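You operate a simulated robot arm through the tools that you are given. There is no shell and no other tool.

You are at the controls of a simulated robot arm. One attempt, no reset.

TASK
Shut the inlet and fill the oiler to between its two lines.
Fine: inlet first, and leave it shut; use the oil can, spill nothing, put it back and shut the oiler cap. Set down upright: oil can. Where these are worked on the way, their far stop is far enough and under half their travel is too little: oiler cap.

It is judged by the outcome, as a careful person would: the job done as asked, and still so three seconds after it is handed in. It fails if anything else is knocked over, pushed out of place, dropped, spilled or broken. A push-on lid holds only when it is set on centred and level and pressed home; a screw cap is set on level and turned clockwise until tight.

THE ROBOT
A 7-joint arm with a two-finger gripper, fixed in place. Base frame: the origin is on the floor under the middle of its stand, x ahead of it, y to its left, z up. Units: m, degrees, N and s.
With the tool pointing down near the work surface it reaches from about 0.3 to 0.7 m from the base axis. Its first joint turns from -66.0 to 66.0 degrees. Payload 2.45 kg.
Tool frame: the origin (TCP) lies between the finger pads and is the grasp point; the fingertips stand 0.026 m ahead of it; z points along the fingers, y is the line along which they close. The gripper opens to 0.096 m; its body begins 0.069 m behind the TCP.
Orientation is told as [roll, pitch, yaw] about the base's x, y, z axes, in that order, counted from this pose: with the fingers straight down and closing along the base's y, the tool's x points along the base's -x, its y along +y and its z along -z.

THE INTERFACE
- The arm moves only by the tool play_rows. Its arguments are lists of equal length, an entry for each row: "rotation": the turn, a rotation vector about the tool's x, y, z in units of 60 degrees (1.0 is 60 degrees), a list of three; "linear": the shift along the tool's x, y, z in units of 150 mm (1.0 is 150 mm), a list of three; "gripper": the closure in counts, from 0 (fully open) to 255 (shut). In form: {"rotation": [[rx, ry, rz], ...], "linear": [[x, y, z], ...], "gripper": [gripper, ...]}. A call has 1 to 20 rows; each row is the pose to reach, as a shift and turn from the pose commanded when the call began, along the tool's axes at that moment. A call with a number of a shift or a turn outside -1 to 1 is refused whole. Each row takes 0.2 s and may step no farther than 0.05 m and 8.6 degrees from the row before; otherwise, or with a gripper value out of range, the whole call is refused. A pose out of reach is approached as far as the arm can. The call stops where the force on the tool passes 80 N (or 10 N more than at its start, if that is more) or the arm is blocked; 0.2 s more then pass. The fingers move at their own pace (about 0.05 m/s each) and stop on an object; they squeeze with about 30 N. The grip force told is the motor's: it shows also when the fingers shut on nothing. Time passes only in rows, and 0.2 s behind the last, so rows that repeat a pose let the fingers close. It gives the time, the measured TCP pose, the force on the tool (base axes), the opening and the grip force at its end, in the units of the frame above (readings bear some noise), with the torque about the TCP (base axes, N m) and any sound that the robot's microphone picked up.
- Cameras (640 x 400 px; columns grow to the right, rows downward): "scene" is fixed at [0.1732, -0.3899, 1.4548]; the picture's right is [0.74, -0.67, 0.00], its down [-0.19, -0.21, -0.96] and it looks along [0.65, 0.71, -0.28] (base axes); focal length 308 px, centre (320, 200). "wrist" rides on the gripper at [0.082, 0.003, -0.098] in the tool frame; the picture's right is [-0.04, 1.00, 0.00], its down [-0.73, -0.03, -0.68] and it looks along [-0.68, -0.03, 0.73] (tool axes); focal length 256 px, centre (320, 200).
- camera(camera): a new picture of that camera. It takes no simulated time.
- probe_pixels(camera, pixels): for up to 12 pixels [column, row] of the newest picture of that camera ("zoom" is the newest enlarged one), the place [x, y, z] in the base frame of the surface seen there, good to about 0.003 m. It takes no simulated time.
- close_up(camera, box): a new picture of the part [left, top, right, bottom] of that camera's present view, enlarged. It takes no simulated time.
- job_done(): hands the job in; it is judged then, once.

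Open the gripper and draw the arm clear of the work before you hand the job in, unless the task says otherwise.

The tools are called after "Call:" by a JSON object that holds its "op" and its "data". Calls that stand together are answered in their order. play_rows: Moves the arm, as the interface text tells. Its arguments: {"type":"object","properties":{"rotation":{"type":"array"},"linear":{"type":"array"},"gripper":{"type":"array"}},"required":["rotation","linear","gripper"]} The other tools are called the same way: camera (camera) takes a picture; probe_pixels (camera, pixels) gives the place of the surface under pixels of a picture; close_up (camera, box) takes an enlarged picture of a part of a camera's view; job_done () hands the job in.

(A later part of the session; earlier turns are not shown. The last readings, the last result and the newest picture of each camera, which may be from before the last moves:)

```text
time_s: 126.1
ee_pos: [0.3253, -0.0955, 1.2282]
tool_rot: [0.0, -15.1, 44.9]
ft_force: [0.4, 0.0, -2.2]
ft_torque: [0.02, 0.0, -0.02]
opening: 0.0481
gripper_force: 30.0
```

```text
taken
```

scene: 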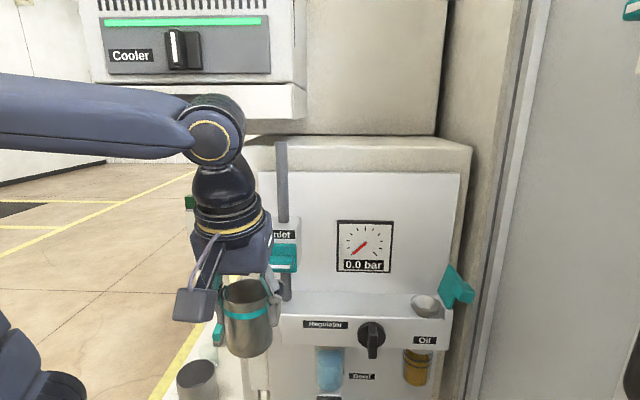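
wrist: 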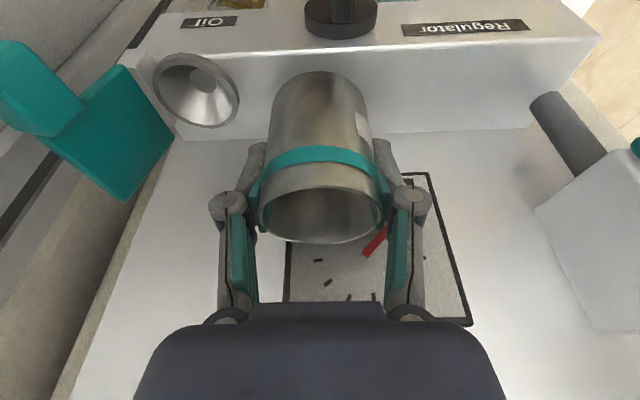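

Retracing well; oil level visible in the glass. Next, left past the cabinet corner with yaw back to 35°.

Call:
{"op": "play_rows", "data": {"rotation": [[0.002, 0, 0.008], [0.007, 0, 0.027], [0.013, 0, 0.05], [0.02, 0, 0.075], [0.027, 0, 0.1], [0.034, 0, 0.127], [0.04, 0, 0.149], [0.0431, 0, 0.161]], "linear": [[0.0, 0.05, 0.02], [0.0, 0.16, 0.07], [0.0, 0.3, 0.14], [-0.03, 0.45, 0.22], [-0.08, 0.6, 0.3], [-0.13, 0.75, 0.38], [-0.185, 0.87, 0.44], [-0.219, 0.933, 0.473]], "gripper": [255, 255, 255, 255, 255, 255, 255, 255]}}

Call:
{"op": "camera", "data": {"camera": "scene"}}

```text
time_s: 127.9
ee_pos: [0.2604, 0.0403, 1.1677]
tool_rot: [0.1, -15.1, 34.9]
ft_force: [0.0, 0.5, -1.0]
ft_torque: [0.0, -0.01, 0.02]
opening: 0.0481
gripper_force: 29.7
```

```text
taken
```

scene: 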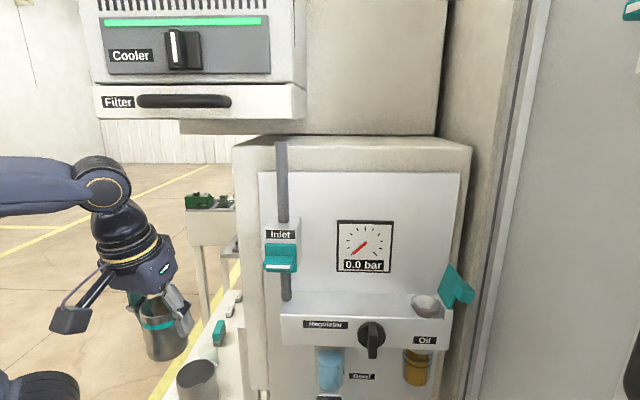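

Same posture as on the way out. I continue forward beside the cabinet toward the shelf, in the reversed steps.

Call:
{"op": "play_rows", "data": {"rotation": [[0, 0, 0], [0, 0, 0], [0, 0, 0], [0, 0, 0], [0, 0, 0], [0, 0, 0], [0, 0, 0], [0, 0, 0]], "linear": [[-0.05, 0.015, 0.035], [-0.15, 0.045, 0.1], [-0.27, 0.07, 0.185], [-0.4, 0.095, 0.28], [-0.53, 0.12, 0.37], [-0.66, 0.145, 0.46], [-0.77, 0.16, 0.54], [-0.847, 0.173, 0.6]], "gripper": [255, 255, 255, 255, 255, 255, 255, 255]}}

Call:
{"op": "play_rows", "data": {"rotation": [[0, 0, 0], [0, 0, 0], [0, 0, 0], [0, 0, 0], [0, 0, 0], [0, 0, 0], [0, 0, 0]], "linear": [[-0.03, 0.03, 0.035], [-0.09, 0.08, 0.1], [-0.17, 0.14, 0.185], [-0.26, 0.2, 0.275], [-0.35, 0.26, 0.365], [-0.43, 0.3, 0.445], [-0.48, 0.32, 0.49]], "gripper": [255, 255, 255, 255, 255, 255, 255]}}

Call:
{"op": "camera", "data": {"camera": "scene"}}

```text
time_s: 129.7
ee_pos: [0.3669, 0.1449, 1.1142]
tool_rot: [0.0, -15.1, 35.1]
ft_force: [0.1, -0.1, -1.8]
ft_torque: [-0.01, 0.03, 0.02]
opening: 0.0482
gripper_force: 30.2
```

```text
time_s: 131.3
ee_pos: [0.412, 0.2353, 1.0627]
tool_rot: [0.1, -15.1, 34.8]
ft_force: [-0.8, 0.2, -2.0]
ft_torque: [0.03, -0.02, -0.01]
opening: 0.0484
gripper_force: 29.9
```

```text
taken
```

scene: 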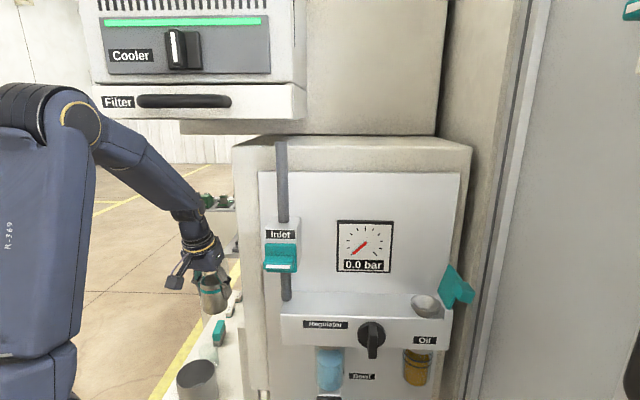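

Good. Next forward to above the can's original spot (0.5015,0.297), still at z≈1.01, then I check the elbow.

Call:
{"op": "play_rows", "data": {"rotation": [[0, 0, 0], [0, 0, 0], [0, 0, 0], [0, 0, 0], [0, 0, 0], [0, 0, 0], [0, 0, 0]], "linear": [[-0.04, 0, 0.035], [-0.12, 0, 0.1], [-0.22, 0, 0.185], [-0.33, 0.002, 0.275], [-0.44, 0.002, 0.365], [-0.54, 0.002, 0.445], [-0.61, 0.002, 0.509]], "gripper": [255, 255, 255, 255, 255, 255, 255]}}

Call:
{"op": "camera", "data": {"camera": "scene"}}

Call:
{"op": "camera", "data": {"camera": "wrist"}}

```text
time_s: 132.9
ee_pos: [0.5008, 0.2977, 1.0125]
tool_rot: [0.1, -15.1, 35.0]
ft_force: [0.0, 0.4, -1.2]
ft_torque: [0.0, 0.01, 0.0]
opening: 0.0483
gripper_force: 30.0
```

```text
taken
```

scene: 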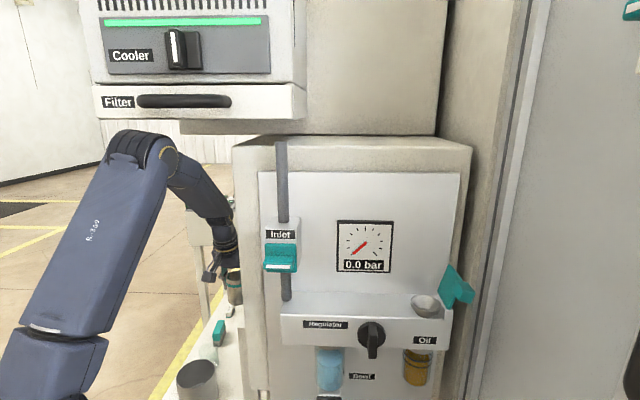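

```text
taken
```

wrist: 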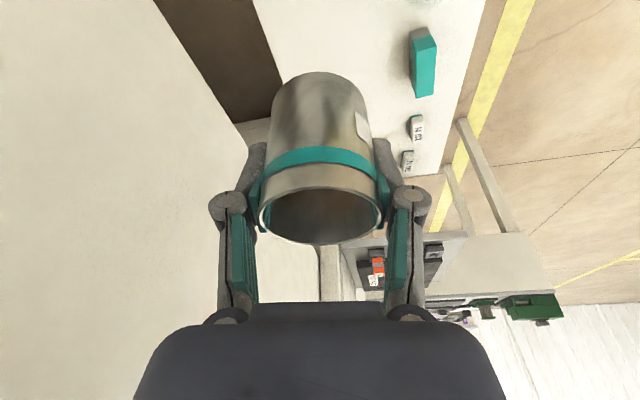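

Elbow is about 2 cm further right than on the way out; I descend partway and probe its clearance.

Call:
{"op": "play_rows", "data": {"rotation": [[0, 0, 0], [0, 0, 0], [0, 0, 0], [0, 0, 0], [0, 0, 0], [0, 0, 0], [0, 0, 0], [0, 0, 0]], "linear": [[0.012, 0, 0.046], [0.037, 0, 0.139], [0.07, 0, 0.26], [0.106, 0, 0.395], [0.142, 0, 0.53], [0.178, 0, 0.665], [0.213, 0, 0.8], [0.235, 0, 0.88]], "gripper": [255, 255, 255, 255, 255, 255, 255, 255]}}

Call:
{"op": "camera", "data": {"camera": "scene"}}

Call:
{"op": "probe_pixels", "data": {"camera": "scene", "pixels": [[185, 185], [200, 195], [212, 205], [218, 225], [228, 260], [175, 180]]}}

```text
time_s: 134.7
ee_pos: [0.5006, 0.2972, 0.8761]
tool_rot: [0.0, -15.1, 34.9]
ft_force: [0.7, 0.2, -0.8]
ft_torque: [0.02, -0.01, 0.02]
opening: 0.048
gripper_force: 30.1
```

```text
taken
```

scene: 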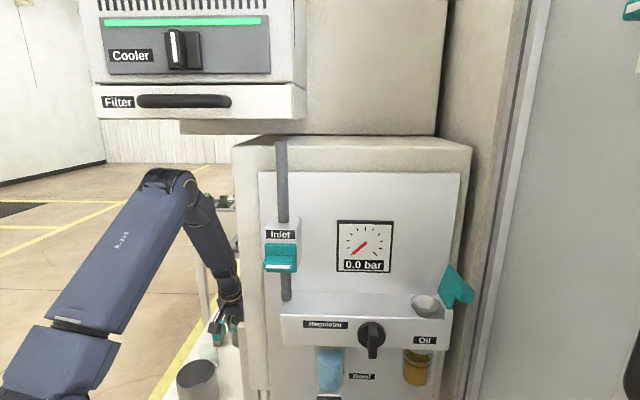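

```text
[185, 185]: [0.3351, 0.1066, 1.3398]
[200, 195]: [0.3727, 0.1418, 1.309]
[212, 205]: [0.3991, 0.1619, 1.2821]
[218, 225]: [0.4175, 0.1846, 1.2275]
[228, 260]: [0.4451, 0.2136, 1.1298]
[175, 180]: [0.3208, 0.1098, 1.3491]
```

Elbow clearance is the same as before. I descend to about 4 mm above touchdown.

Call:
{"op": "play_rows", "data": {"rotation": [[0, 0, 0], [0, 0, 0], [0, 0, 0], [0, 0, 0], [0, 0, 0], [0, 0, 0], [0, 0, 0], [0, 0, 0]], "linear": [[0.01, 0, 0.037], [0.03, 0, 0.112], [0.058, 0, 0.216], [0.088, 0, 0.328], [0.117, 0, 0.435], [0.142, 0, 0.529], [0.158, 0, 0.588], [0.166, 0, 0.618]], "gripper": [255, 255, 255, 255, 255, 255, 255, 255]}}

Call:
{"op": "camera", "data": {"camera": "wrist"}}

Call:
{"op": "camera", "data": {"camera": "scene"}}

```text
time_s: 136.5
ee_pos: [0.4995, 0.2973, 0.7808]
tool_rot: [0.1, -15.1, 34.9]
ft_force: [0.8, -0.2, -1.4]
ft_torque: [-0.03, -0.02, 0.0]
opening: 0.0484
gripper_force: 29.6
```

```text
taken
```

wrist: 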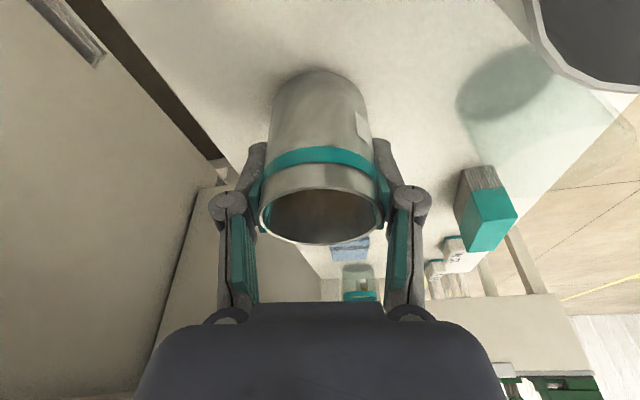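

```text
taken
```

scene: 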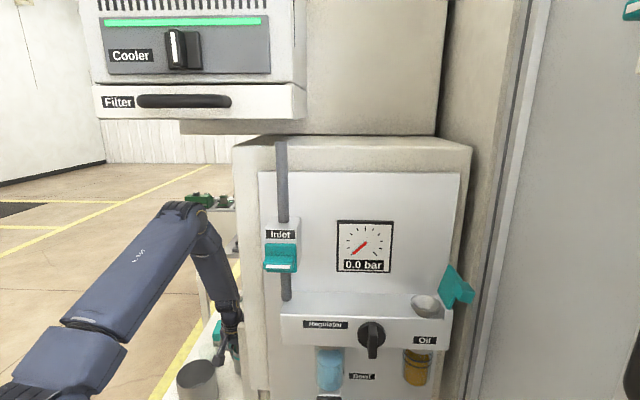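

Right over the original spot. I lower in 1–2 mm steps until contact.

Call:
{"op": "play_rows", "data": {"rotation": [[0, 0, 0], [0, 0, 0], [0, 0, 0], [0, 0, 0]], "linear": [[0.0035, 0, 0.0129], [0.006, 0, 0.0225], [0.0086, 0, 0.032], [0.0104, 0, 0.0386]], "gripper": [255, 255, 255, 255]}}

```text
time_s: 137.5
ee_pos: [0.4999, 0.2975, 0.7745]
tool_rot: [0.0, -15.1, 34.9]
ft_force: [-2.3, -1.4, 5.6]
ft_torque: [-0.16, -0.02, -0.06]
opening: 0.0483
gripper_force: 30.0
```

Contact (+5.6 N). I open the fingers gradually to release the can.

Call:
{"op": "play_rows", "data": {"rotation": [[0, 0, 0], [0, 0, 0], [0, 0, 0], [0, 0, 0], [0, 0, 0], [0, 0, 0]], "linear": [[0, 0, 0], [0, 0, 0], [0, 0, 0], [0, 0, 0], [0, 0, 0], [0, 0, 0]], "gripper": [122, 110, 95, 80, 65, 50]}}

Call:
{"op": "camera", "data": {"camera": "wrist"}}

```text
time_s: 138.9
ee_pos: [0.5002, 0.2979, 0.7744]
tool_rot: [0.1, -15.1, 34.9]
ft_force: [0.4, 0.8, -0.5]
ft_torque: [-0.02, -0.03, 0.01]
opening: 0.0771
gripper_force: 0.0
```

```text
taken
```

wrist: 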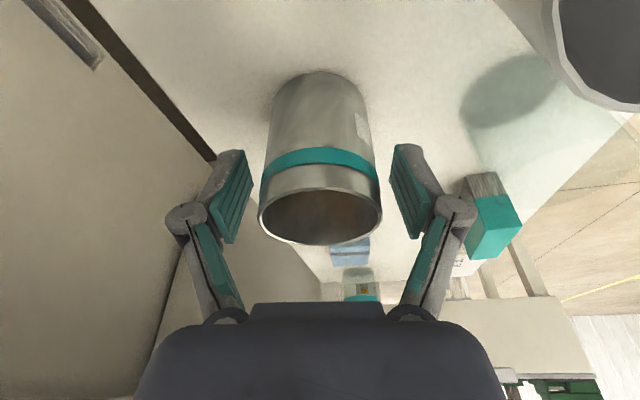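

The can stands upright at its original place. I rise straight up clear of it.

Call:
{"op": "play_rows", "data": {"rotation": [[0, 0, 0], [0, 0, 0], [0, 0, 0], [0, 0, 0], [0, 0, 0], [0, 0, 0], [0, 0, 0]], "linear": [[-0.012, 0, -0.046], [-0.04, 0, -0.15], [-0.08, 0, -0.3], [-0.12, 0, -0.45], [-0.16, 0, -0.6], [-0.2, 0, -0.75], [-0.245, 0, -0.915]], "gripper": [50, 50, 50, 50, 50, 50, 50]}}

Call:
{"op": "camera", "data": {"camera": "wrist"}}

```text
time_s: 140.5
ee_pos: [0.5007, 0.2977, 0.9174]
tool_rot: [0.2, -15.1, 35.0]
ft_force: [0.9, -0.7, 0.2]
ft_torque: [0.0, 0.0, 0.02]
opening: 0.0772
gripper_force: 0.0
```

```text
taken
```

wrist: 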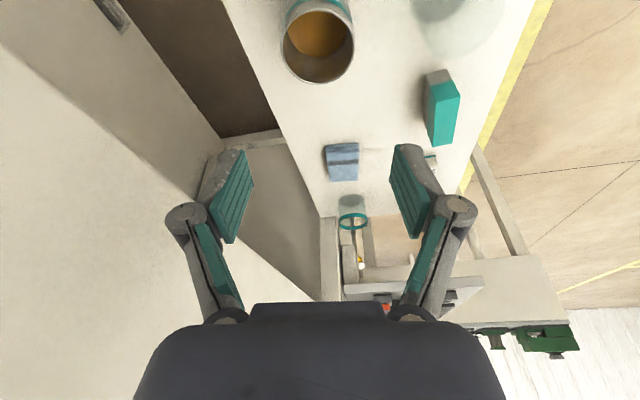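

The can is back, upright, with oil inside. I probe its rim to confirm its position, then retreat up and back.

Call:
{"op": "probe_pixels", "data": {"camera": "wrist", "pixels": [[283, 45], [353, 45], [318, 80], [318, 40], [318, 20]]}}

Call:
{"op": "play_rows", "data": {"rotation": [[0, 0, 0], [0, 0, 0], [0, 0, 0], [0, 0, 0], [0, 0, 0], [0, 0, 0]], "linear": [[-0.05, 0, -0.19], [-0.1, 0, -0.38], [-0.13, 0, -0.56], [0.02, 0, -0.68], [0.16, 0, -0.8], [0.308, 0, -0.911]], "gripper": [100, 200, 255, 255, 255, 255]}}

Call:
{"op": "camera", "data": {"camera": "scene"}}

```text
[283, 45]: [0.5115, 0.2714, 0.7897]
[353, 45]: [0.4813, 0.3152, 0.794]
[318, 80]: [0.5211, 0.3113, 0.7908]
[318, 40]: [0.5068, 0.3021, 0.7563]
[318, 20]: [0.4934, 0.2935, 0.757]
```

```text
time_s: 141.9
ee_pos: [0.4342, 0.2509, 1.0356]
tool_rot: [0.1, -15.1, 35.0]
ft_force: [-0.5, -0.6, 0.5]
ft_torque: [-0.01, 0.01, 0.0]
opening: 0.0
gripper_force: 28.9
```

```text
taken
```

scene: 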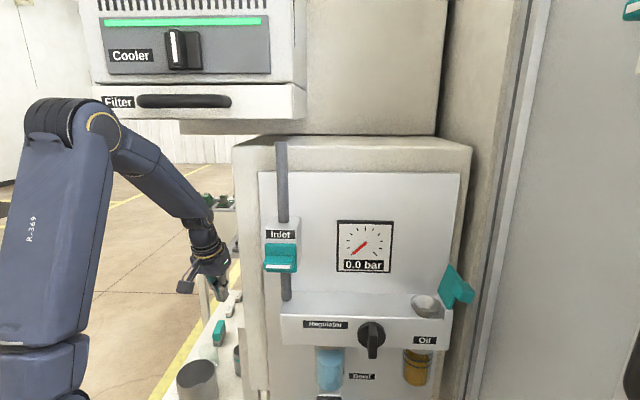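

The can is back within a few mm of its original place. Now I go back along the path to the panel with closed gripper.

Call:
{"op": "play_rows", "data": {"rotation": [[0, 0, 0], [0, 0, 0], [0, 0, 0], [0, 0, 0], [0, 0, 0], [0, 0, 0]], "linear": [[0.1, -0.05, -0.12], [0.2, -0.1, -0.24], [0.3, -0.16, -0.35], [0.4, -0.21, -0.47], [0.5, -0.27, -0.58], [0.61, -0.323, -0.7]], "gripper": [255, 255, 255, 255, 255, 255]}}

Call:
{"op": "play_rows", "data": {"rotation": [[0, 0, 0], [0, 0, 0], [0, 0, 0], [0, 0, 0], [0, 0, 0], [0, 0, 0]], "linear": [[0.14, -0.03, -0.1], [0.28, -0.06, -0.2], [0.42, -0.09, -0.3], [0.56, -0.115, -0.4], [0.7, -0.145, -0.5], [0.847, -0.173, -0.6]], "gripper": [255, 255, 255, 255, 255, 255]}}

Call:
{"op": "play_rows", "data": {"rotation": [[-0.007, 0, -0.027], [-0.014, 0, -0.054], [-0.022, 0, -0.08], [-0.029, 0, -0.107], [-0.036, 0, -0.134], [-0.0431, 0, -0.161]], "linear": [[0.01, -0.16, -0.07], [0.02, -0.33, -0.145], [0.03, -0.49, -0.215], [0.04, -0.65, -0.287], [0.05, -0.81, -0.358], [0.057, -0.977, -0.43]], "gripper": [255, 255, 255, 255, 255, 255]}}

Call:
{"op": "play_rows", "data": {"rotation": [[0, 0, 0], [0, 0, 0], [0, 0, 0], [0, 0, 0], [0, 0, 0], [0, 0, 0]], "linear": [[-0.01, -0.16, -0.04], [-0.02, -0.32, -0.08], [-0.03, -0.48, -0.12], [-0.04, -0.64, -0.16], [-0.05, -0.8, -0.2], [-0.064, -0.97, -0.238]], "gripper": [255, 255, 255, 255, 255, 255]}}

Call:
{"op": "camera", "data": {"camera": "scene"}}

Call:
{"op": "camera", "data": {"camera": "wrist"}}

```text
time_s: 143.3
ee_pos: [0.3681, 0.1452, 1.1142]
tool_rot: [0.1, -15.2, 35.0]
ft_force: [0.2, 0.9, -0.2]
ft_torque: [0.05, -0.02, -0.02]
opening: 0.0
gripper_force: 28.6
```

```text
time_s: 144.7
ee_pos: [0.2623, 0.04, 1.1673]
tool_rot: [0.1, -15.0, 34.9]
ft_force: [-0.3, -0.2, -0.7]
ft_torque: [0.02, 0.01, 0.01]
opening: 0.0
gripper_force: 28.3
```

```text
time_s: 146.1
ee_pos: [0.3255, -0.0952, 1.229]
tool_rot: [-0.1, -15.1, 45.0]
ft_force: [0.8, -0.6, -0.2]
ft_torque: [0.01, 0.0, -0.01]
opening: 0.0
gripper_force: 28.6
```

```text
time_s: 147.5
ee_pos: [0.4299, -0.1993, 1.2642]
tool_rot: [0.1, -15.2, 44.9]
ft_force: [-0.1, -0.1, 0.7]
ft_torque: [0.02, 0.0, -0.01]
opening: 0.0
gripper_force: 28.7
```

```text
taken
```

scene: 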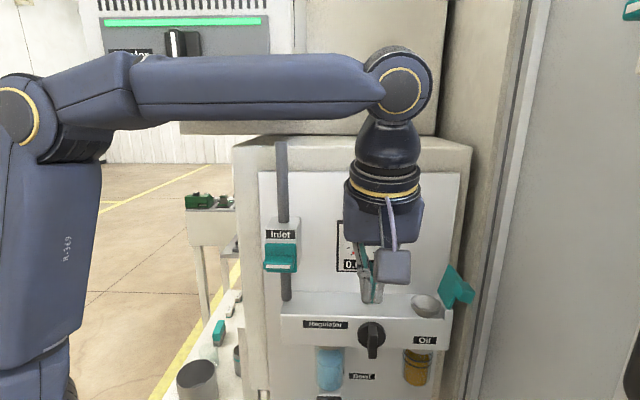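

```text
taken
```

wrist: 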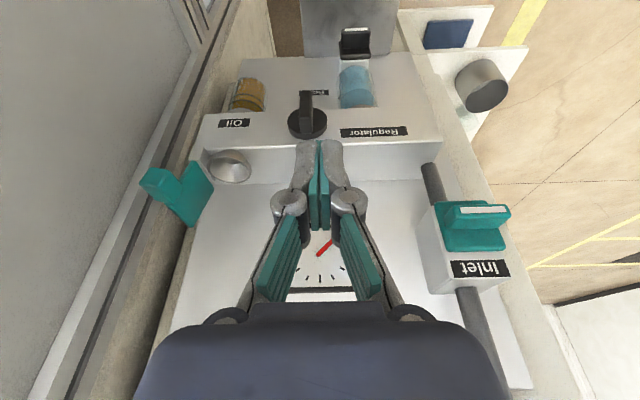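

Now the cap: its tab stands at u≈0.569–0.596, z≈1.195–1.222 in the open position. I'll straddle the tab with partly open fingers from the front and guide it down along its arc; first I pitch to -75 and stage in front of it.

Call:
{"op": "play_rows", "data": {"rotation": [[0, -0.125, 0], [0, -0.25, 0], [0, -0.375, 0], [0, -0.5, 0], [0, -0.625, 0], [0, -0.75, 0], [0, -0.875, 0], [0, -1.0, 0]], "linear": [[0.06, -0.05, 0.01], [0.12, -0.15, 0.03], [0.18, -0.28, 0.07], [0.21, -0.42, 0.12], [0.237, -0.56, 0.17], [0.237, -0.7, 0.22], [0.237, -0.82, 0.26], [0.237, -0.914, 0.293]], "gripper": [122, 122, 122, 122, 122, 122, 122, 122]}}

Call:
{"op": "camera", "data": {"camera": "wrist"}}

Call:
{"op": "camera", "data": {"camera": "scene"}}

```text
time_s: 149.4
ee_pos: [0.4753, -0.2549, 1.2906]
tool_rot: [-20.2, -74.7, 70.6]
ft_force: [-0.7, -0.1, -0.1]
ft_torque: [0.01, -0.05, 0.01]
opening: 0.0503
gripper_force: 0.1
stopped in row 8: the arm was blocked; the commanded pose is now the measured one
```

```text
taken
```

wrist: 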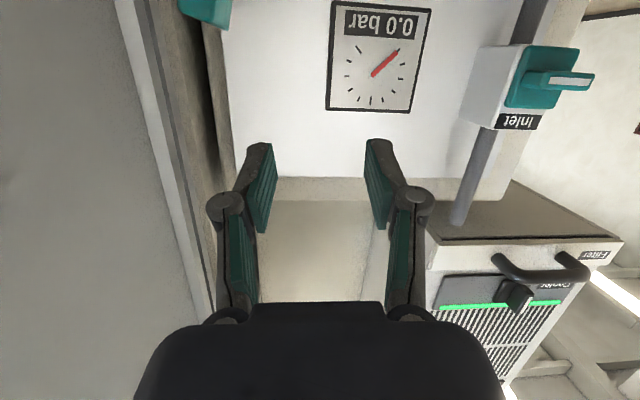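

```text
taken
```

scene: 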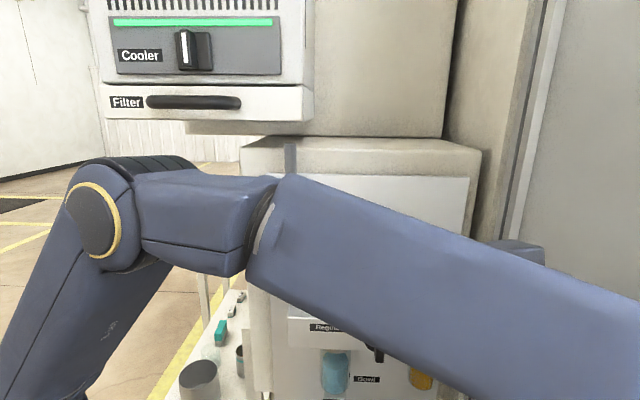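

The arm reports being blocked and the view shifted, so some link touches something. I probe the forearm points to find out where.

Call:
{"op": "probe_pixels", "data": {"camera": "scene", "pixels": [[270, 230], [150, 220], [350, 230], [500, 290], [100, 215], [230, 195], [285, 185], [520, 250], [600, 320], [60, 300]]}}

Call:
{"op": "close_up", "data": {"camera": "scene", "box": [220, 120, 340, 300]}}

```text
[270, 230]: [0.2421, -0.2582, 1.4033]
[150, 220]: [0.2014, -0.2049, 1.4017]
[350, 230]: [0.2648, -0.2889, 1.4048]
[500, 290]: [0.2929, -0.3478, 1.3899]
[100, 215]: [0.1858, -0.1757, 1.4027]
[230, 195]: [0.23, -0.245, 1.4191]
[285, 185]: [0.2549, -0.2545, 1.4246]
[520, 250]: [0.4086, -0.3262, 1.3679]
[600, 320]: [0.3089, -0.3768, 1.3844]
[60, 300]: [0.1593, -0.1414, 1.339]
```

```text
2.22 times, centred on (280, 210) of scene
```

zoom: 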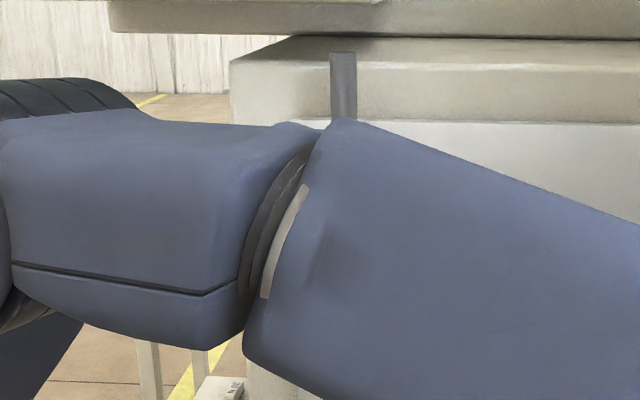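

The tool itself is free; the folded arm can't take pitch -75 this far out from the panel. I relax to pitch -45 and shift back a little.

Call:
{"op": "play_rows", "data": {"rotation": [[0.0075, 0.0856, 0.0212], [0.015, 0.171, 0.0424], [0.0225, 0.257, 0.0636], [0.03, 0.343, 0.0847], [0.0376, 0.428, 0.106], [0.0451, 0.5138, 0.1271]], "linear": [[0.006, 0.018, 0.014], [0.012, 0.036, 0.028], [0.018, 0.053, 0.042], [0.025, 0.071, 0.056], [0.031, 0.089, 0.07], [0.037, 0.107, 0.084]], "gripper": [122, 122, 122, 122, 122, 122]}}

Call:
{"op": "camera", "data": {"camera": "scene"}}

Call:
{"op": "camera", "data": {"camera": "wrist"}}

```text
time_s: 150.8
ee_pos: [0.4847, -0.2569, 1.2727]
tool_rot: [-0.2, -44.7, 43.8]
ft_force: [0.7, 0.5, 0.8]
ft_torque: [0.03, 0.02, -0.01]
opening: 0.0499
gripper_force: 0.0
```

```text
taken
```

scene: 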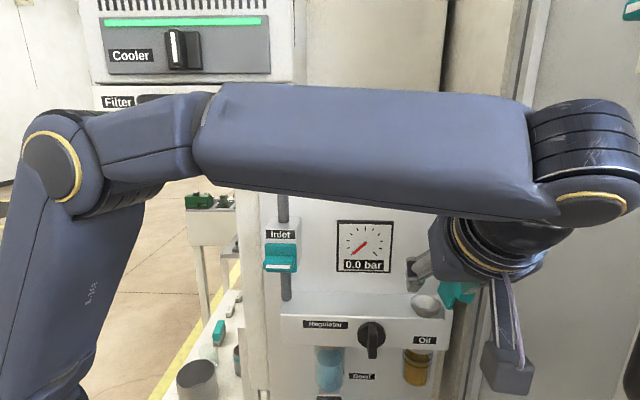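

```text
taken
```

wrist: 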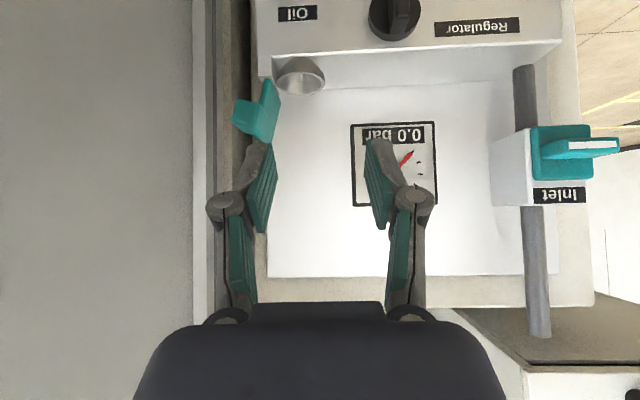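

Recovered, all normal. I check how near the wrist knuckle (585,150) is to the door on the right.

Call:
{"op": "probe_pixels", "data": {"camera": "scene", "pixels": [[585, 140], [625, 150], [600, 205], [560, 60], [600, 60], [630, 60], [620, 260], [600, 300], [540, 30], [510, 380], [470, 250], [630, 10]]}}

```text
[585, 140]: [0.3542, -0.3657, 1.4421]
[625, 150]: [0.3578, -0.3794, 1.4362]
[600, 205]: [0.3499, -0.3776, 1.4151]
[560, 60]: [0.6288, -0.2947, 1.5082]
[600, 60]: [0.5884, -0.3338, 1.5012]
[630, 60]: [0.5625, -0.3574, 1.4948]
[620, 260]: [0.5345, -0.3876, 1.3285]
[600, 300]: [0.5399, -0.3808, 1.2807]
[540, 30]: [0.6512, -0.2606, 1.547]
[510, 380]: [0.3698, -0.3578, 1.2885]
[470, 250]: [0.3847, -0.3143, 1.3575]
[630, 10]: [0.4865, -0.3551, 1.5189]
```

The door plane is at u≈0.651. I use yaw 38°, pitch -60 to keep the wrist away from it, and stage in front of the tab at u≈0.578, n≈-0.17.

Call:
{"op": "play_rows", "data": {"rotation": [[0.0128, -0.0425, 0.0099], [0.0256, -0.0849, 0.0198], [0.0384, -0.1274, 0.0297], [0.0512, -0.1699, 0.0395], [0.064, -0.2123, 0.0494], [0.0768, -0.2548, 0.0593]], "linear": [[0.037, -0.059, 0.053], [0.074, -0.119, 0.107], [0.112, -0.178, 0.16], [0.149, -0.237, 0.213], [0.186, -0.297, 0.267], [0.223, -0.356, 0.32]], "gripper": [115, 115, 115, 115, 115, 115]}}

Call:
{"op": "camera", "data": {"camera": "wrist"}}

Call:
{"op": "camera", "data": {"camera": "scene"}}

```text
time_s: 152.4
ee_pos: [0.5259, -0.2704, 1.2537]
tool_rot: [-9.8, -59.6, 47.3]
ft_force: [0.9, 0.4, 0.9]
ft_torque: [0.03, 0.02, 0.0]
opening: 0.0528
gripper_force: 0.1
stopped in row 6: the arm was blocked; the commanded pose is now the measured one
```

```text
taken
```

wrist: 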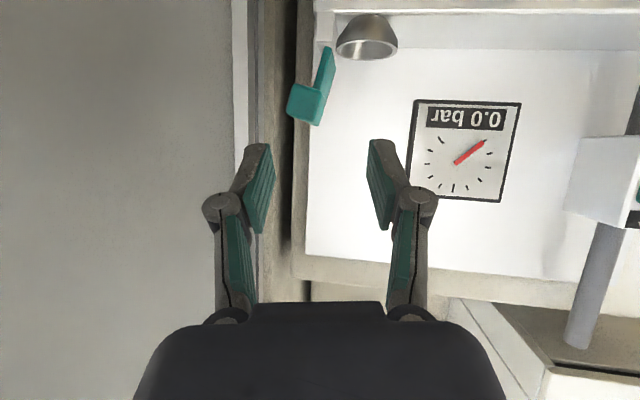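

```text
taken
```

scene: 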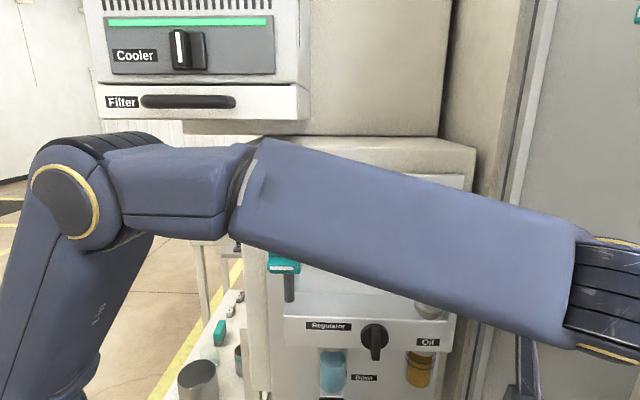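

Blocked again with the forearm high; the earlier successful poses were lower and nearer the panel. I go back to the pose used before (TCP ≈(0.478,-0.268,1.20), pitch -60, yaw 45).

Call:
{"op": "play_rows", "data": {"rotation": [[-0.026, -0.001, 0.004], [-0.052, -0.002, 0.008], [-0.078, -0.003, 0.012], [-0.104, -0.004, 0.016], [-0.13, -0.005, 0.02]], "linear": [[0.05, 0.08, -0.02], [0.12, 0.16, -0.03], [0.21, 0.243, -0.039], [0.31, 0.243, -0.039], [0.4, 0.243, -0.039]], "gripper": [122, 122, 122, 122, 122]}}

Call:
{"op": "camera", "data": {"camera": "scene"}}

Call:
{"op": "camera", "data": {"camera": "wrist"}}

```text
time_s: 153.6
ee_pos: [0.4786, -0.274, 1.2047]
tool_rot: [-1.8, -59.6, 46.3]
ft_force: [0.0, -0.9, -0.6]
ft_torque: [0.0, 0.01, -0.03]
opening: 0.0502
gripper_force: 0.1
```

```text
taken
```

scene: 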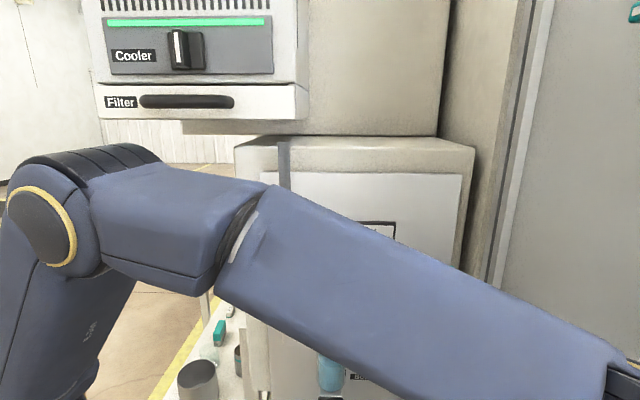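

```text
taken
```

wrist: 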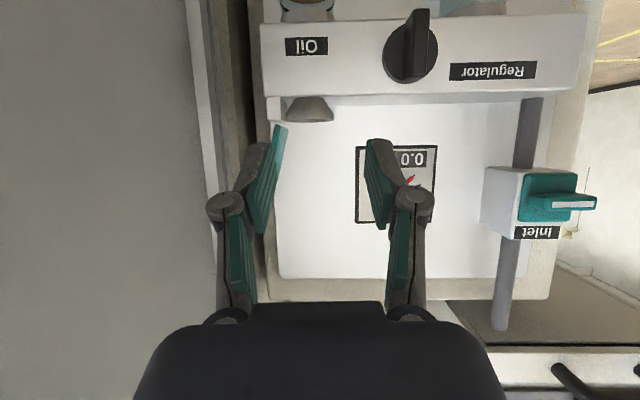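

The view is still shifted by ~3 px. I probe the arm surfaces again to see where a link might be touching.

Call:
{"op": "probe_pixels", "data": {"camera": "scene", "pixels": [[45, 230], [100, 170], [150, 220], [300, 250], [450, 300], [580, 370], [625, 385], [60, 320], [20, 250], [270, 195]]}}

Call:
{"op": "close_up", "data": {"camera": "scene", "box": [0, 130, 260, 400]}}

```text
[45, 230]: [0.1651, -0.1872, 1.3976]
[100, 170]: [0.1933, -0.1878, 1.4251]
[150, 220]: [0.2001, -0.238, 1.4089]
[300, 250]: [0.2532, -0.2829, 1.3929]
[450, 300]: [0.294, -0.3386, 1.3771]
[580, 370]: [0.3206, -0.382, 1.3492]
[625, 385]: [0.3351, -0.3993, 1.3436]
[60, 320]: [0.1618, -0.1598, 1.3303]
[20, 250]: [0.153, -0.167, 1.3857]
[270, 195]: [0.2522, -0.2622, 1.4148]
```

```text
1.48 times, centred on (130, 265) of scene
```

zoom: 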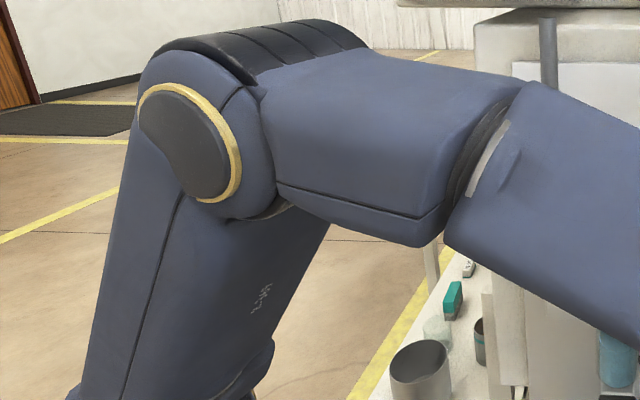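

The elbow has drifted to the right (≈(0.17,-0.19,1.40)). I'll use a near-vertical tool instead for the lid: raise and pitch up to about -10.

Call:
{"op": "play_rows", "data": {"rotation": [[0, 0.12, 0], [0, 0.24, 0], [0, 0.36, 0], [0, 0.48, 0], [0, 0.6, 0], [0, 0.72, 0], [0, 0.833, 0]], "linear": [[-0.084, 0.005, -0.035], [-0.168, 0.01, -0.07], [-0.252, 0.014, -0.106], [-0.336, 0.019, -0.141], [-0.42, 0.024, -0.176], [-0.504, 0.028, -0.212], [-0.588, 0.033, -0.247]], "gripper": [122, 122, 122, 122, 122, 122, 122]}}

Call:
{"op": "camera", "data": {"camera": "scene"}}

Call:
{"op": "camera", "data": {"camera": "wrist"}}

```text
time_s: 155.2
ee_pos: [0.487, -0.2643, 1.2943]
tool_rot: [0.1, -9.9, 44.7]
ft_force: [0.0, 0.7, 0.2]
ft_torque: [-0.02, 0.0, 0.01]
opening: 0.05
gripper_force: 0.0
```

```text
taken
```

scene: 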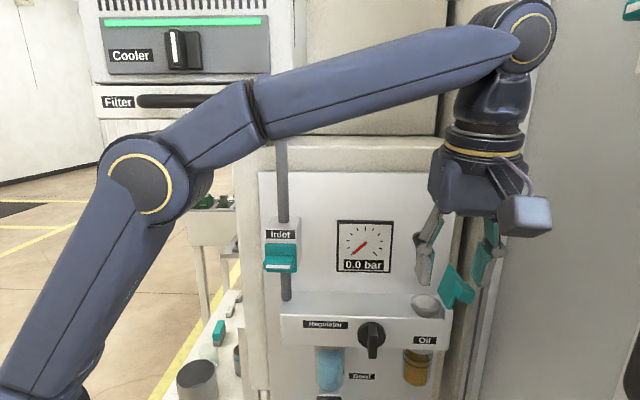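

```text
taken
```

wrist: 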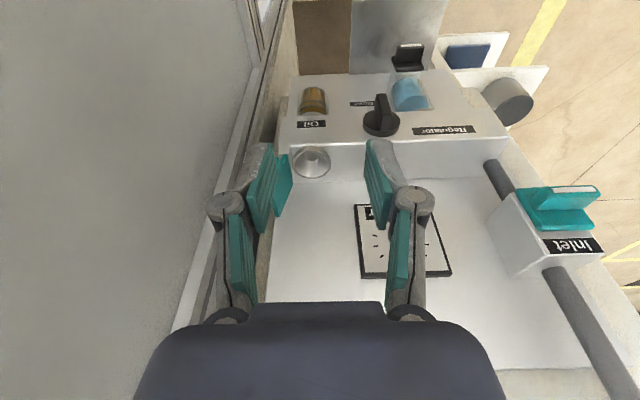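

All normal again. I probe the open lid's tab in this view for exact coordinates before straddling it from above.

Call:
{"op": "close_up", "data": {"camera": "wrist", "box": [230, 120, 350, 240]}}

Call:
{"op": "probe_pixels", "data": {"camera": "wrist", "pixels": [[287, 165], [287, 185], [282, 205], [279, 212], [288, 158], [283, 195]]}}

Call:
{"op": "close_up", "data": {"camera": "scene", "box": [400, 220, 500, 320]}}

Call:
{"op": "probe_pixels", "data": {"camera": "scene", "pixels": [[455, 290], [465, 290], [470, 295], [460, 298], [452, 275], [446, 285], [448, 270], [458, 300], [472, 288]]}}

```text
3.33 times, centred on (290, 180) of wrist
```

zoom: 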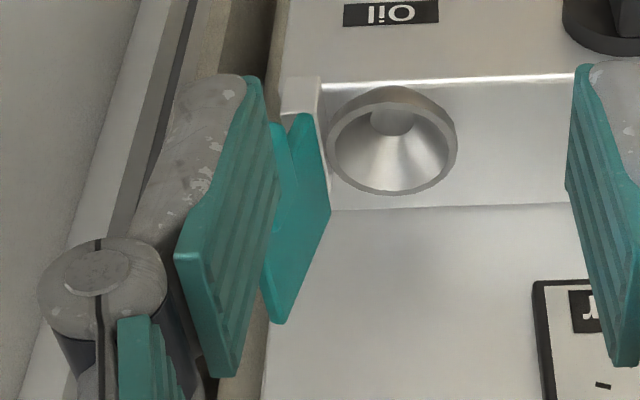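

```text
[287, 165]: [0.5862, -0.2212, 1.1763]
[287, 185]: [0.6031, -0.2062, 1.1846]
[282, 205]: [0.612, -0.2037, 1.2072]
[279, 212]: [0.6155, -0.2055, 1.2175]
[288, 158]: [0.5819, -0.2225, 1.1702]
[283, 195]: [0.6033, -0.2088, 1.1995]
```

```text
4.00 times, centred on (450, 270) of scene
```

zoom: 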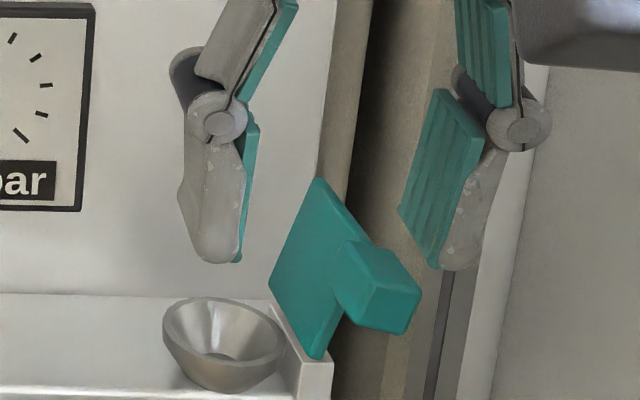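

```text
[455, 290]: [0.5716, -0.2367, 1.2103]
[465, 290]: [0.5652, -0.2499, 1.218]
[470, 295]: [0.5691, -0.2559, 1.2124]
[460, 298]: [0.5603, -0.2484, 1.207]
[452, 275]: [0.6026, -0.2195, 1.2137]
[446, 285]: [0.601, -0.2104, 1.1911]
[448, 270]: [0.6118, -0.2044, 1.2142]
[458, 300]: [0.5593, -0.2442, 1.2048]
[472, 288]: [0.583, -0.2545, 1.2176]
```

Tab confirmed at u 0.568–0.594, n -0.22 to -0.245, z up to ~1.22. I move the open gripper above it.

Call:
{"op": "play_rows", "data": {"rotation": [[0, 0, 0], [0, 0, 0], [0, 0, 0], [0, 0, 0], [0, 0, 0], [0, 0, 0]], "linear": [[-0.07, -0.055, 0.023], [-0.144, -0.113, 0.046], [-0.216, -0.169, 0.07], [-0.289, -0.225, 0.093], [-0.361, -0.282, 0.116], [-0.433, -0.338, 0.139]], "gripper": [122, 122, 122, 122, 122, 122]}}

Call:
{"op": "camera", "data": {"camera": "scene"}}

Call:
{"op": "camera", "data": {"camera": "wrist"}}

```text
time_s: 156.6
ee_pos: [0.5505, -0.2565, 1.284]
tool_rot: [0.1, -10.0, 44.7]
ft_force: [-0.3, 0.5, 0.8]
ft_torque: [0.04, -0.05, 0.04]
opening: 0.05
gripper_force: 0.1
out of reach, approached as far as the arm can: row 5, 6
```

```text
taken
```

scene: 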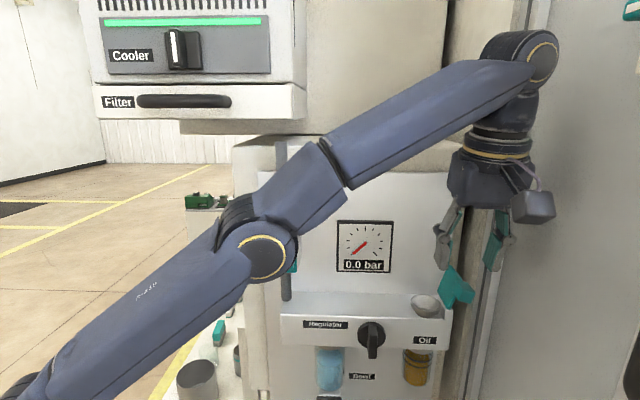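

```text
taken
```

wrist: 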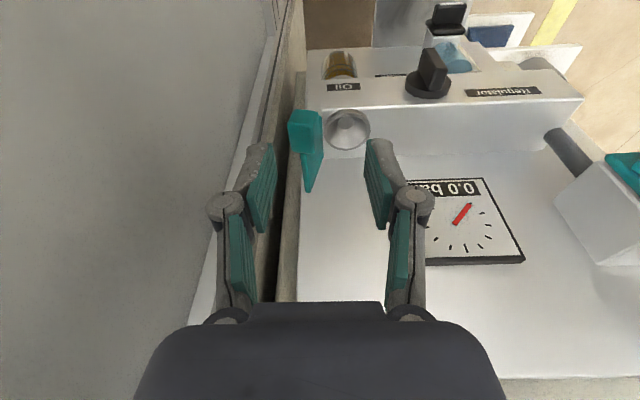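

The arm is stretched near its reach and the elbow is now in front of the inlet handle; I check the distance right away.

Call:
{"op": "probe_pixels", "data": {"camera": "scene", "pixels": [[265, 255], [290, 245], [240, 210], [294, 268], [310, 190], [284, 280], [250, 290]]}}

Call:
{"op": "close_up", "data": {"camera": "scene", "box": [210, 170, 330, 310]}}

```text
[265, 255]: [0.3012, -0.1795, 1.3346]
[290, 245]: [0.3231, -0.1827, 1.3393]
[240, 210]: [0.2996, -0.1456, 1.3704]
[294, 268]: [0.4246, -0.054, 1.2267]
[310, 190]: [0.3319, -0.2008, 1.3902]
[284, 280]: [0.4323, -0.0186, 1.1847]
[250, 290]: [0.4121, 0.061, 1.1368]
```

```text
2.86 times, centred on (270, 240) of scene
```

zoom: 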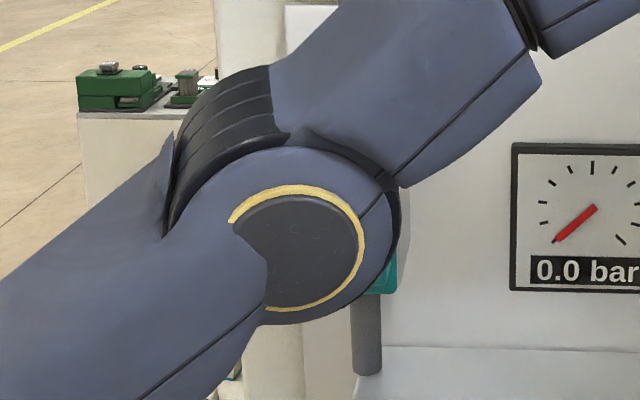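

Elbow has ~4 cm to the inlet box. A bit more pitch shortens the reach, so I pitch to -28 while moving over the tab.

Call:
{"op": "play_rows", "data": {"rotation": [[0, -0.06, 0], [0, -0.12, 0], [0, -0.18, 0], [0, -0.24, 0], [0, -0.3, 0]], "linear": [[0, -0.01, 0.01], [-0.005, -0.025, 0.04], [-0.015, -0.04, 0.08], [-0.025, -0.06, 0.12], [-0.036, -0.076, 0.155]], "gripper": [122, 122, 122, 122, 122]}}

Call:
{"op": "camera", "data": {"camera": "scene"}}

Call:
{"op": "camera", "data": {"camera": "wrist"}}

```text
time_s: 157.8
ee_pos: [0.5637, -0.2554, 1.2633]
tool_rot: [0.2, -27.9, 44.7]
ft_force: [-0.4, 0.3, 0.2]
ft_torque: [-0.05, 0.0, 0.03]
opening: 0.05
gripper_force: 0.0
```

```text
taken
```

scene: 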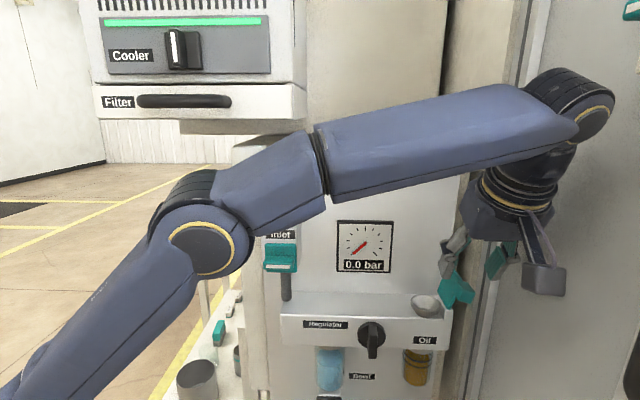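

```text
taken
```

wrist: 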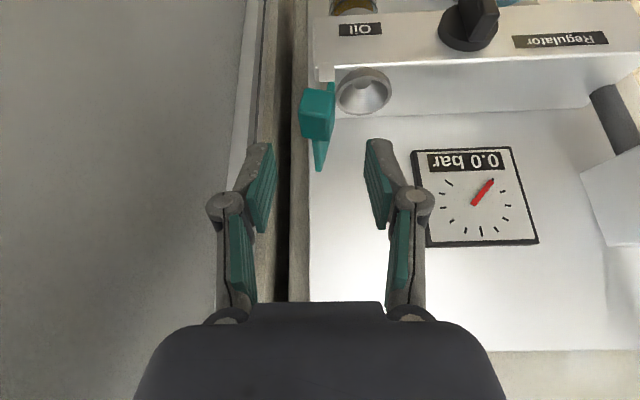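

Better posture, and the tab (318,112) is centered between the fingers. I lower 40 mm to straddle it.

Call:
{"op": "play_rows", "data": {"rotation": [[0, 0, 0], [0, 0, 0], [0, 0, 0], [0, 0, 0], [0, 0, 0]], "linear": [[0.02, 0, 0.04], [0.05, 0, 0.09], [0.075, 0, 0.14], [0.1, 0, 0.19], [0.125, 0, 0.2355]], "gripper": [122, 122, 122, 122, 122]}}

Call:
{"op": "camera", "data": {"camera": "wrist"}}

Call:
{"op": "close_up", "data": {"camera": "scene", "box": [400, 220, 520, 330]}}

```text
time_s: 159.0
ee_pos: [0.5637, -0.2571, 1.2218]
tool_rot: [0.2, -27.9, 44.8]
ft_force: [-0.4, 0.8, 0.7]
ft_torque: [-0.03, 0.01, -0.03]
opening: 0.0501
gripper_force: 0.0
```

```text
taken
```

wrist: 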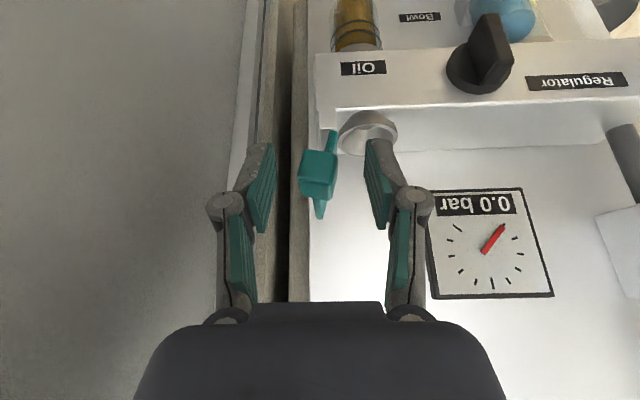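

```text
3.64 times, centred on (460, 275) of scene
```

zoom: 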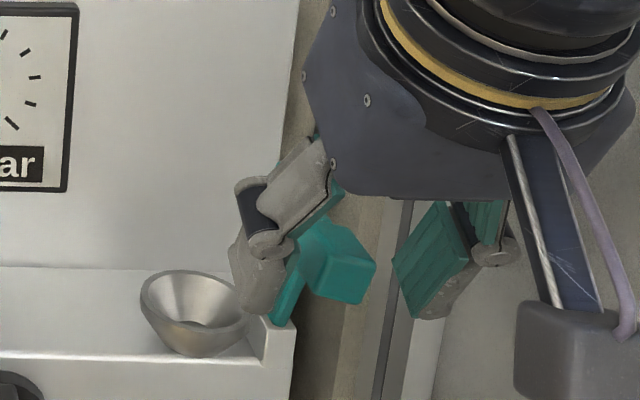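

The fingers straddle the tab. I narrow to ~40 mm and move left along the arc; the right finger pushes the lid past vertical and the left finger catches it.

Call:
{"op": "play_rows", "data": {"rotation": [[0, 0, 0], [0, 0, 0], [0, 0, 0], [0, 0, 0], [0, 0, 0], [0, 0, 0], [0, 0, 0], [0, 0, 0]], "linear": [[0, 0, 0], [0, 0.035, 0], [0, 0.069, 0], [0.001, 0.105, 0.002], [0.0025, 0.136, 0.0047], [0.0113, 0.189, 0.0212], [0.0213, 0.223, 0.04], [0.0316, 0.256, 0.0594]], "gripper": [149, 149, 149, 149, 149, 149, 149, 149]}}

Call:
{"op": "camera", "data": {"camera": "wrist"}}

Call:
{"op": "close_up", "data": {"camera": "scene", "box": [390, 220, 510, 330]}}

```text
time_s: 160.8
ee_pos: [0.5382, -0.2298, 1.2123]
tool_rot: [0.2, -28.0, 44.5]
ft_force: [-0.3, 0.3, 0.0]
ft_torque: [-0.01, 0.0, 0.01]
opening: 0.0398
gripper_force: 0.0
```

```text
taken
```

wrist: 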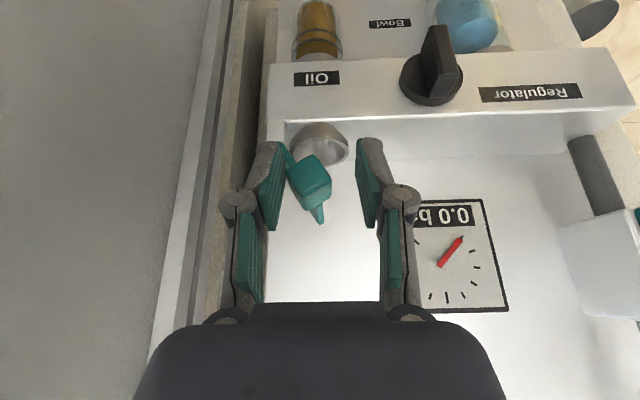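

```text
3.64 times, centred on (450, 275) of scene
```

zoom: 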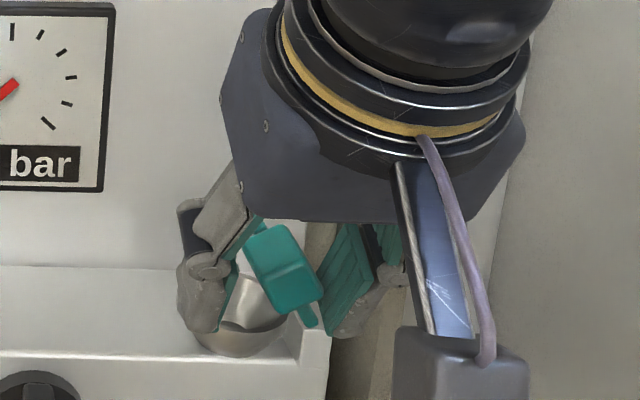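

The lid is past vertical, leaning left at ~65°, pushed by the right finger with no significant force. I continue along the arc left and down.

Call:
{"op": "play_rows", "data": {"rotation": [[0, 0, 0], [0, 0, 0], [0, 0, 0], [0, 0, 0], [0, 0, 0], [0, 0, 0]], "linear": [[0.0085, 0.033, 0.0159], [0.021, 0.067, 0.0394], [0.0366, 0.093, 0.0689], [0.0523, 0.113, 0.0983], [0.0679, 0.127, 0.1277], [0.0836, 0.13, 0.1572]], "gripper": [149, 149, 149, 149, 149, 149]}}

Call:
{"op": "camera", "data": {"camera": "wrist"}}

Call:
{"op": "close_up", "data": {"camera": "scene", "box": [390, 220, 510, 330]}}

```text
time_s: 162.2
ee_pos: [0.5239, -0.2148, 1.1867]
tool_rot: [0.3, -28.0, 44.6]
ft_force: [-0.2, 0.3, 0.1]
ft_torque: [0.01, -0.02, 0.0]
opening: 0.04
gripper_force: 0.0
```

```text
taken
```

wrist: 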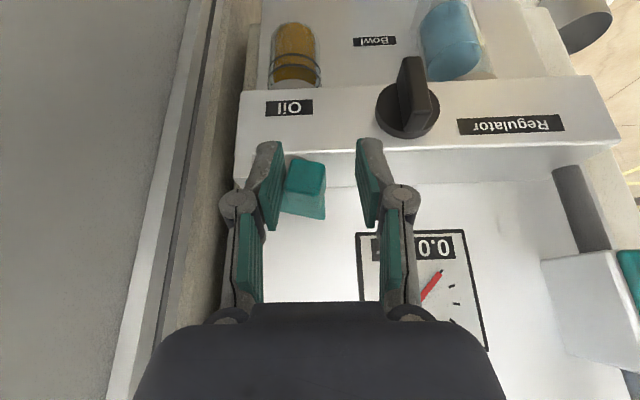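

```text
3.64 times, centred on (450, 275) of scene
```

zoom: 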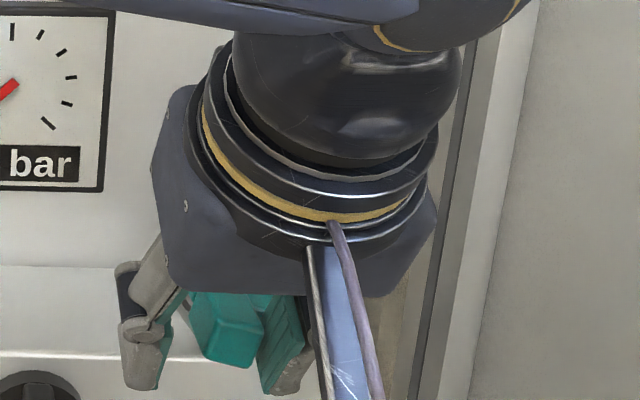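

The lid is nearly down with the tab between the fingers. I center the fingers off the tab and lift away, then look.

Call:
{"op": "play_rows", "data": {"rotation": [[0, 0, 0], [0, 0, 0], [0, 0, 0], [0, 0, 0], [0, 0, 0]], "linear": [[0, -0.02, 0], [0, -0.035, 0], [-0.05, -0.035, -0.095], [-0.11, -0.035, -0.2], [-0.1565, -0.035, -0.294]], "gripper": [140, 135, 135, 135, 135]}}

Call:
{"op": "camera", "data": {"camera": "wrist"}}

Call:
{"op": "camera", "data": {"camera": "scene"}}

```text
time_s: 163.4
ee_pos: [0.5269, -0.2177, 1.2372]
tool_rot: [0.3, -28.1, 44.6]
ft_force: [1.1, -0.2, 0.6]
ft_torque: [0.02, -0.02, -0.03]
opening: 0.045
gripper_force: 0.1
```

```text
taken
```

wrist: 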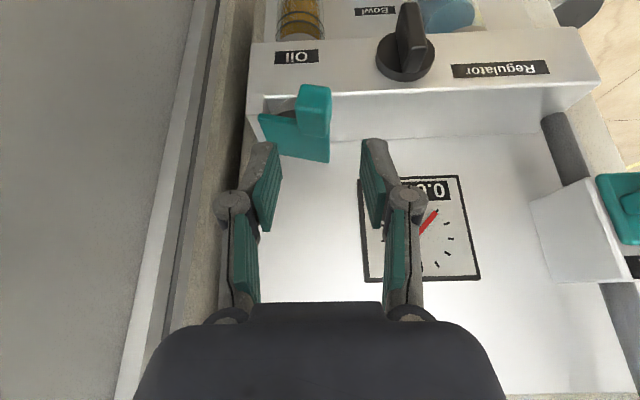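

```text
taken
```

scene: 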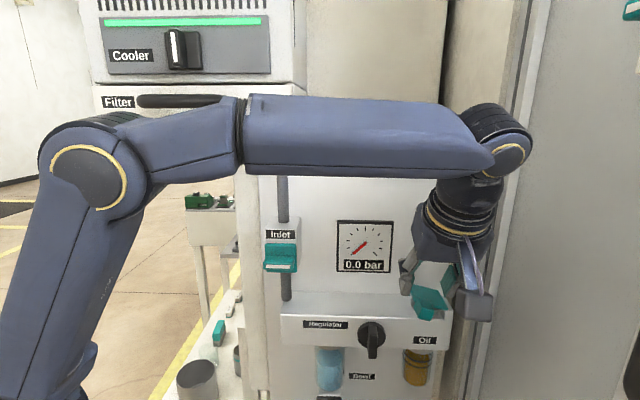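

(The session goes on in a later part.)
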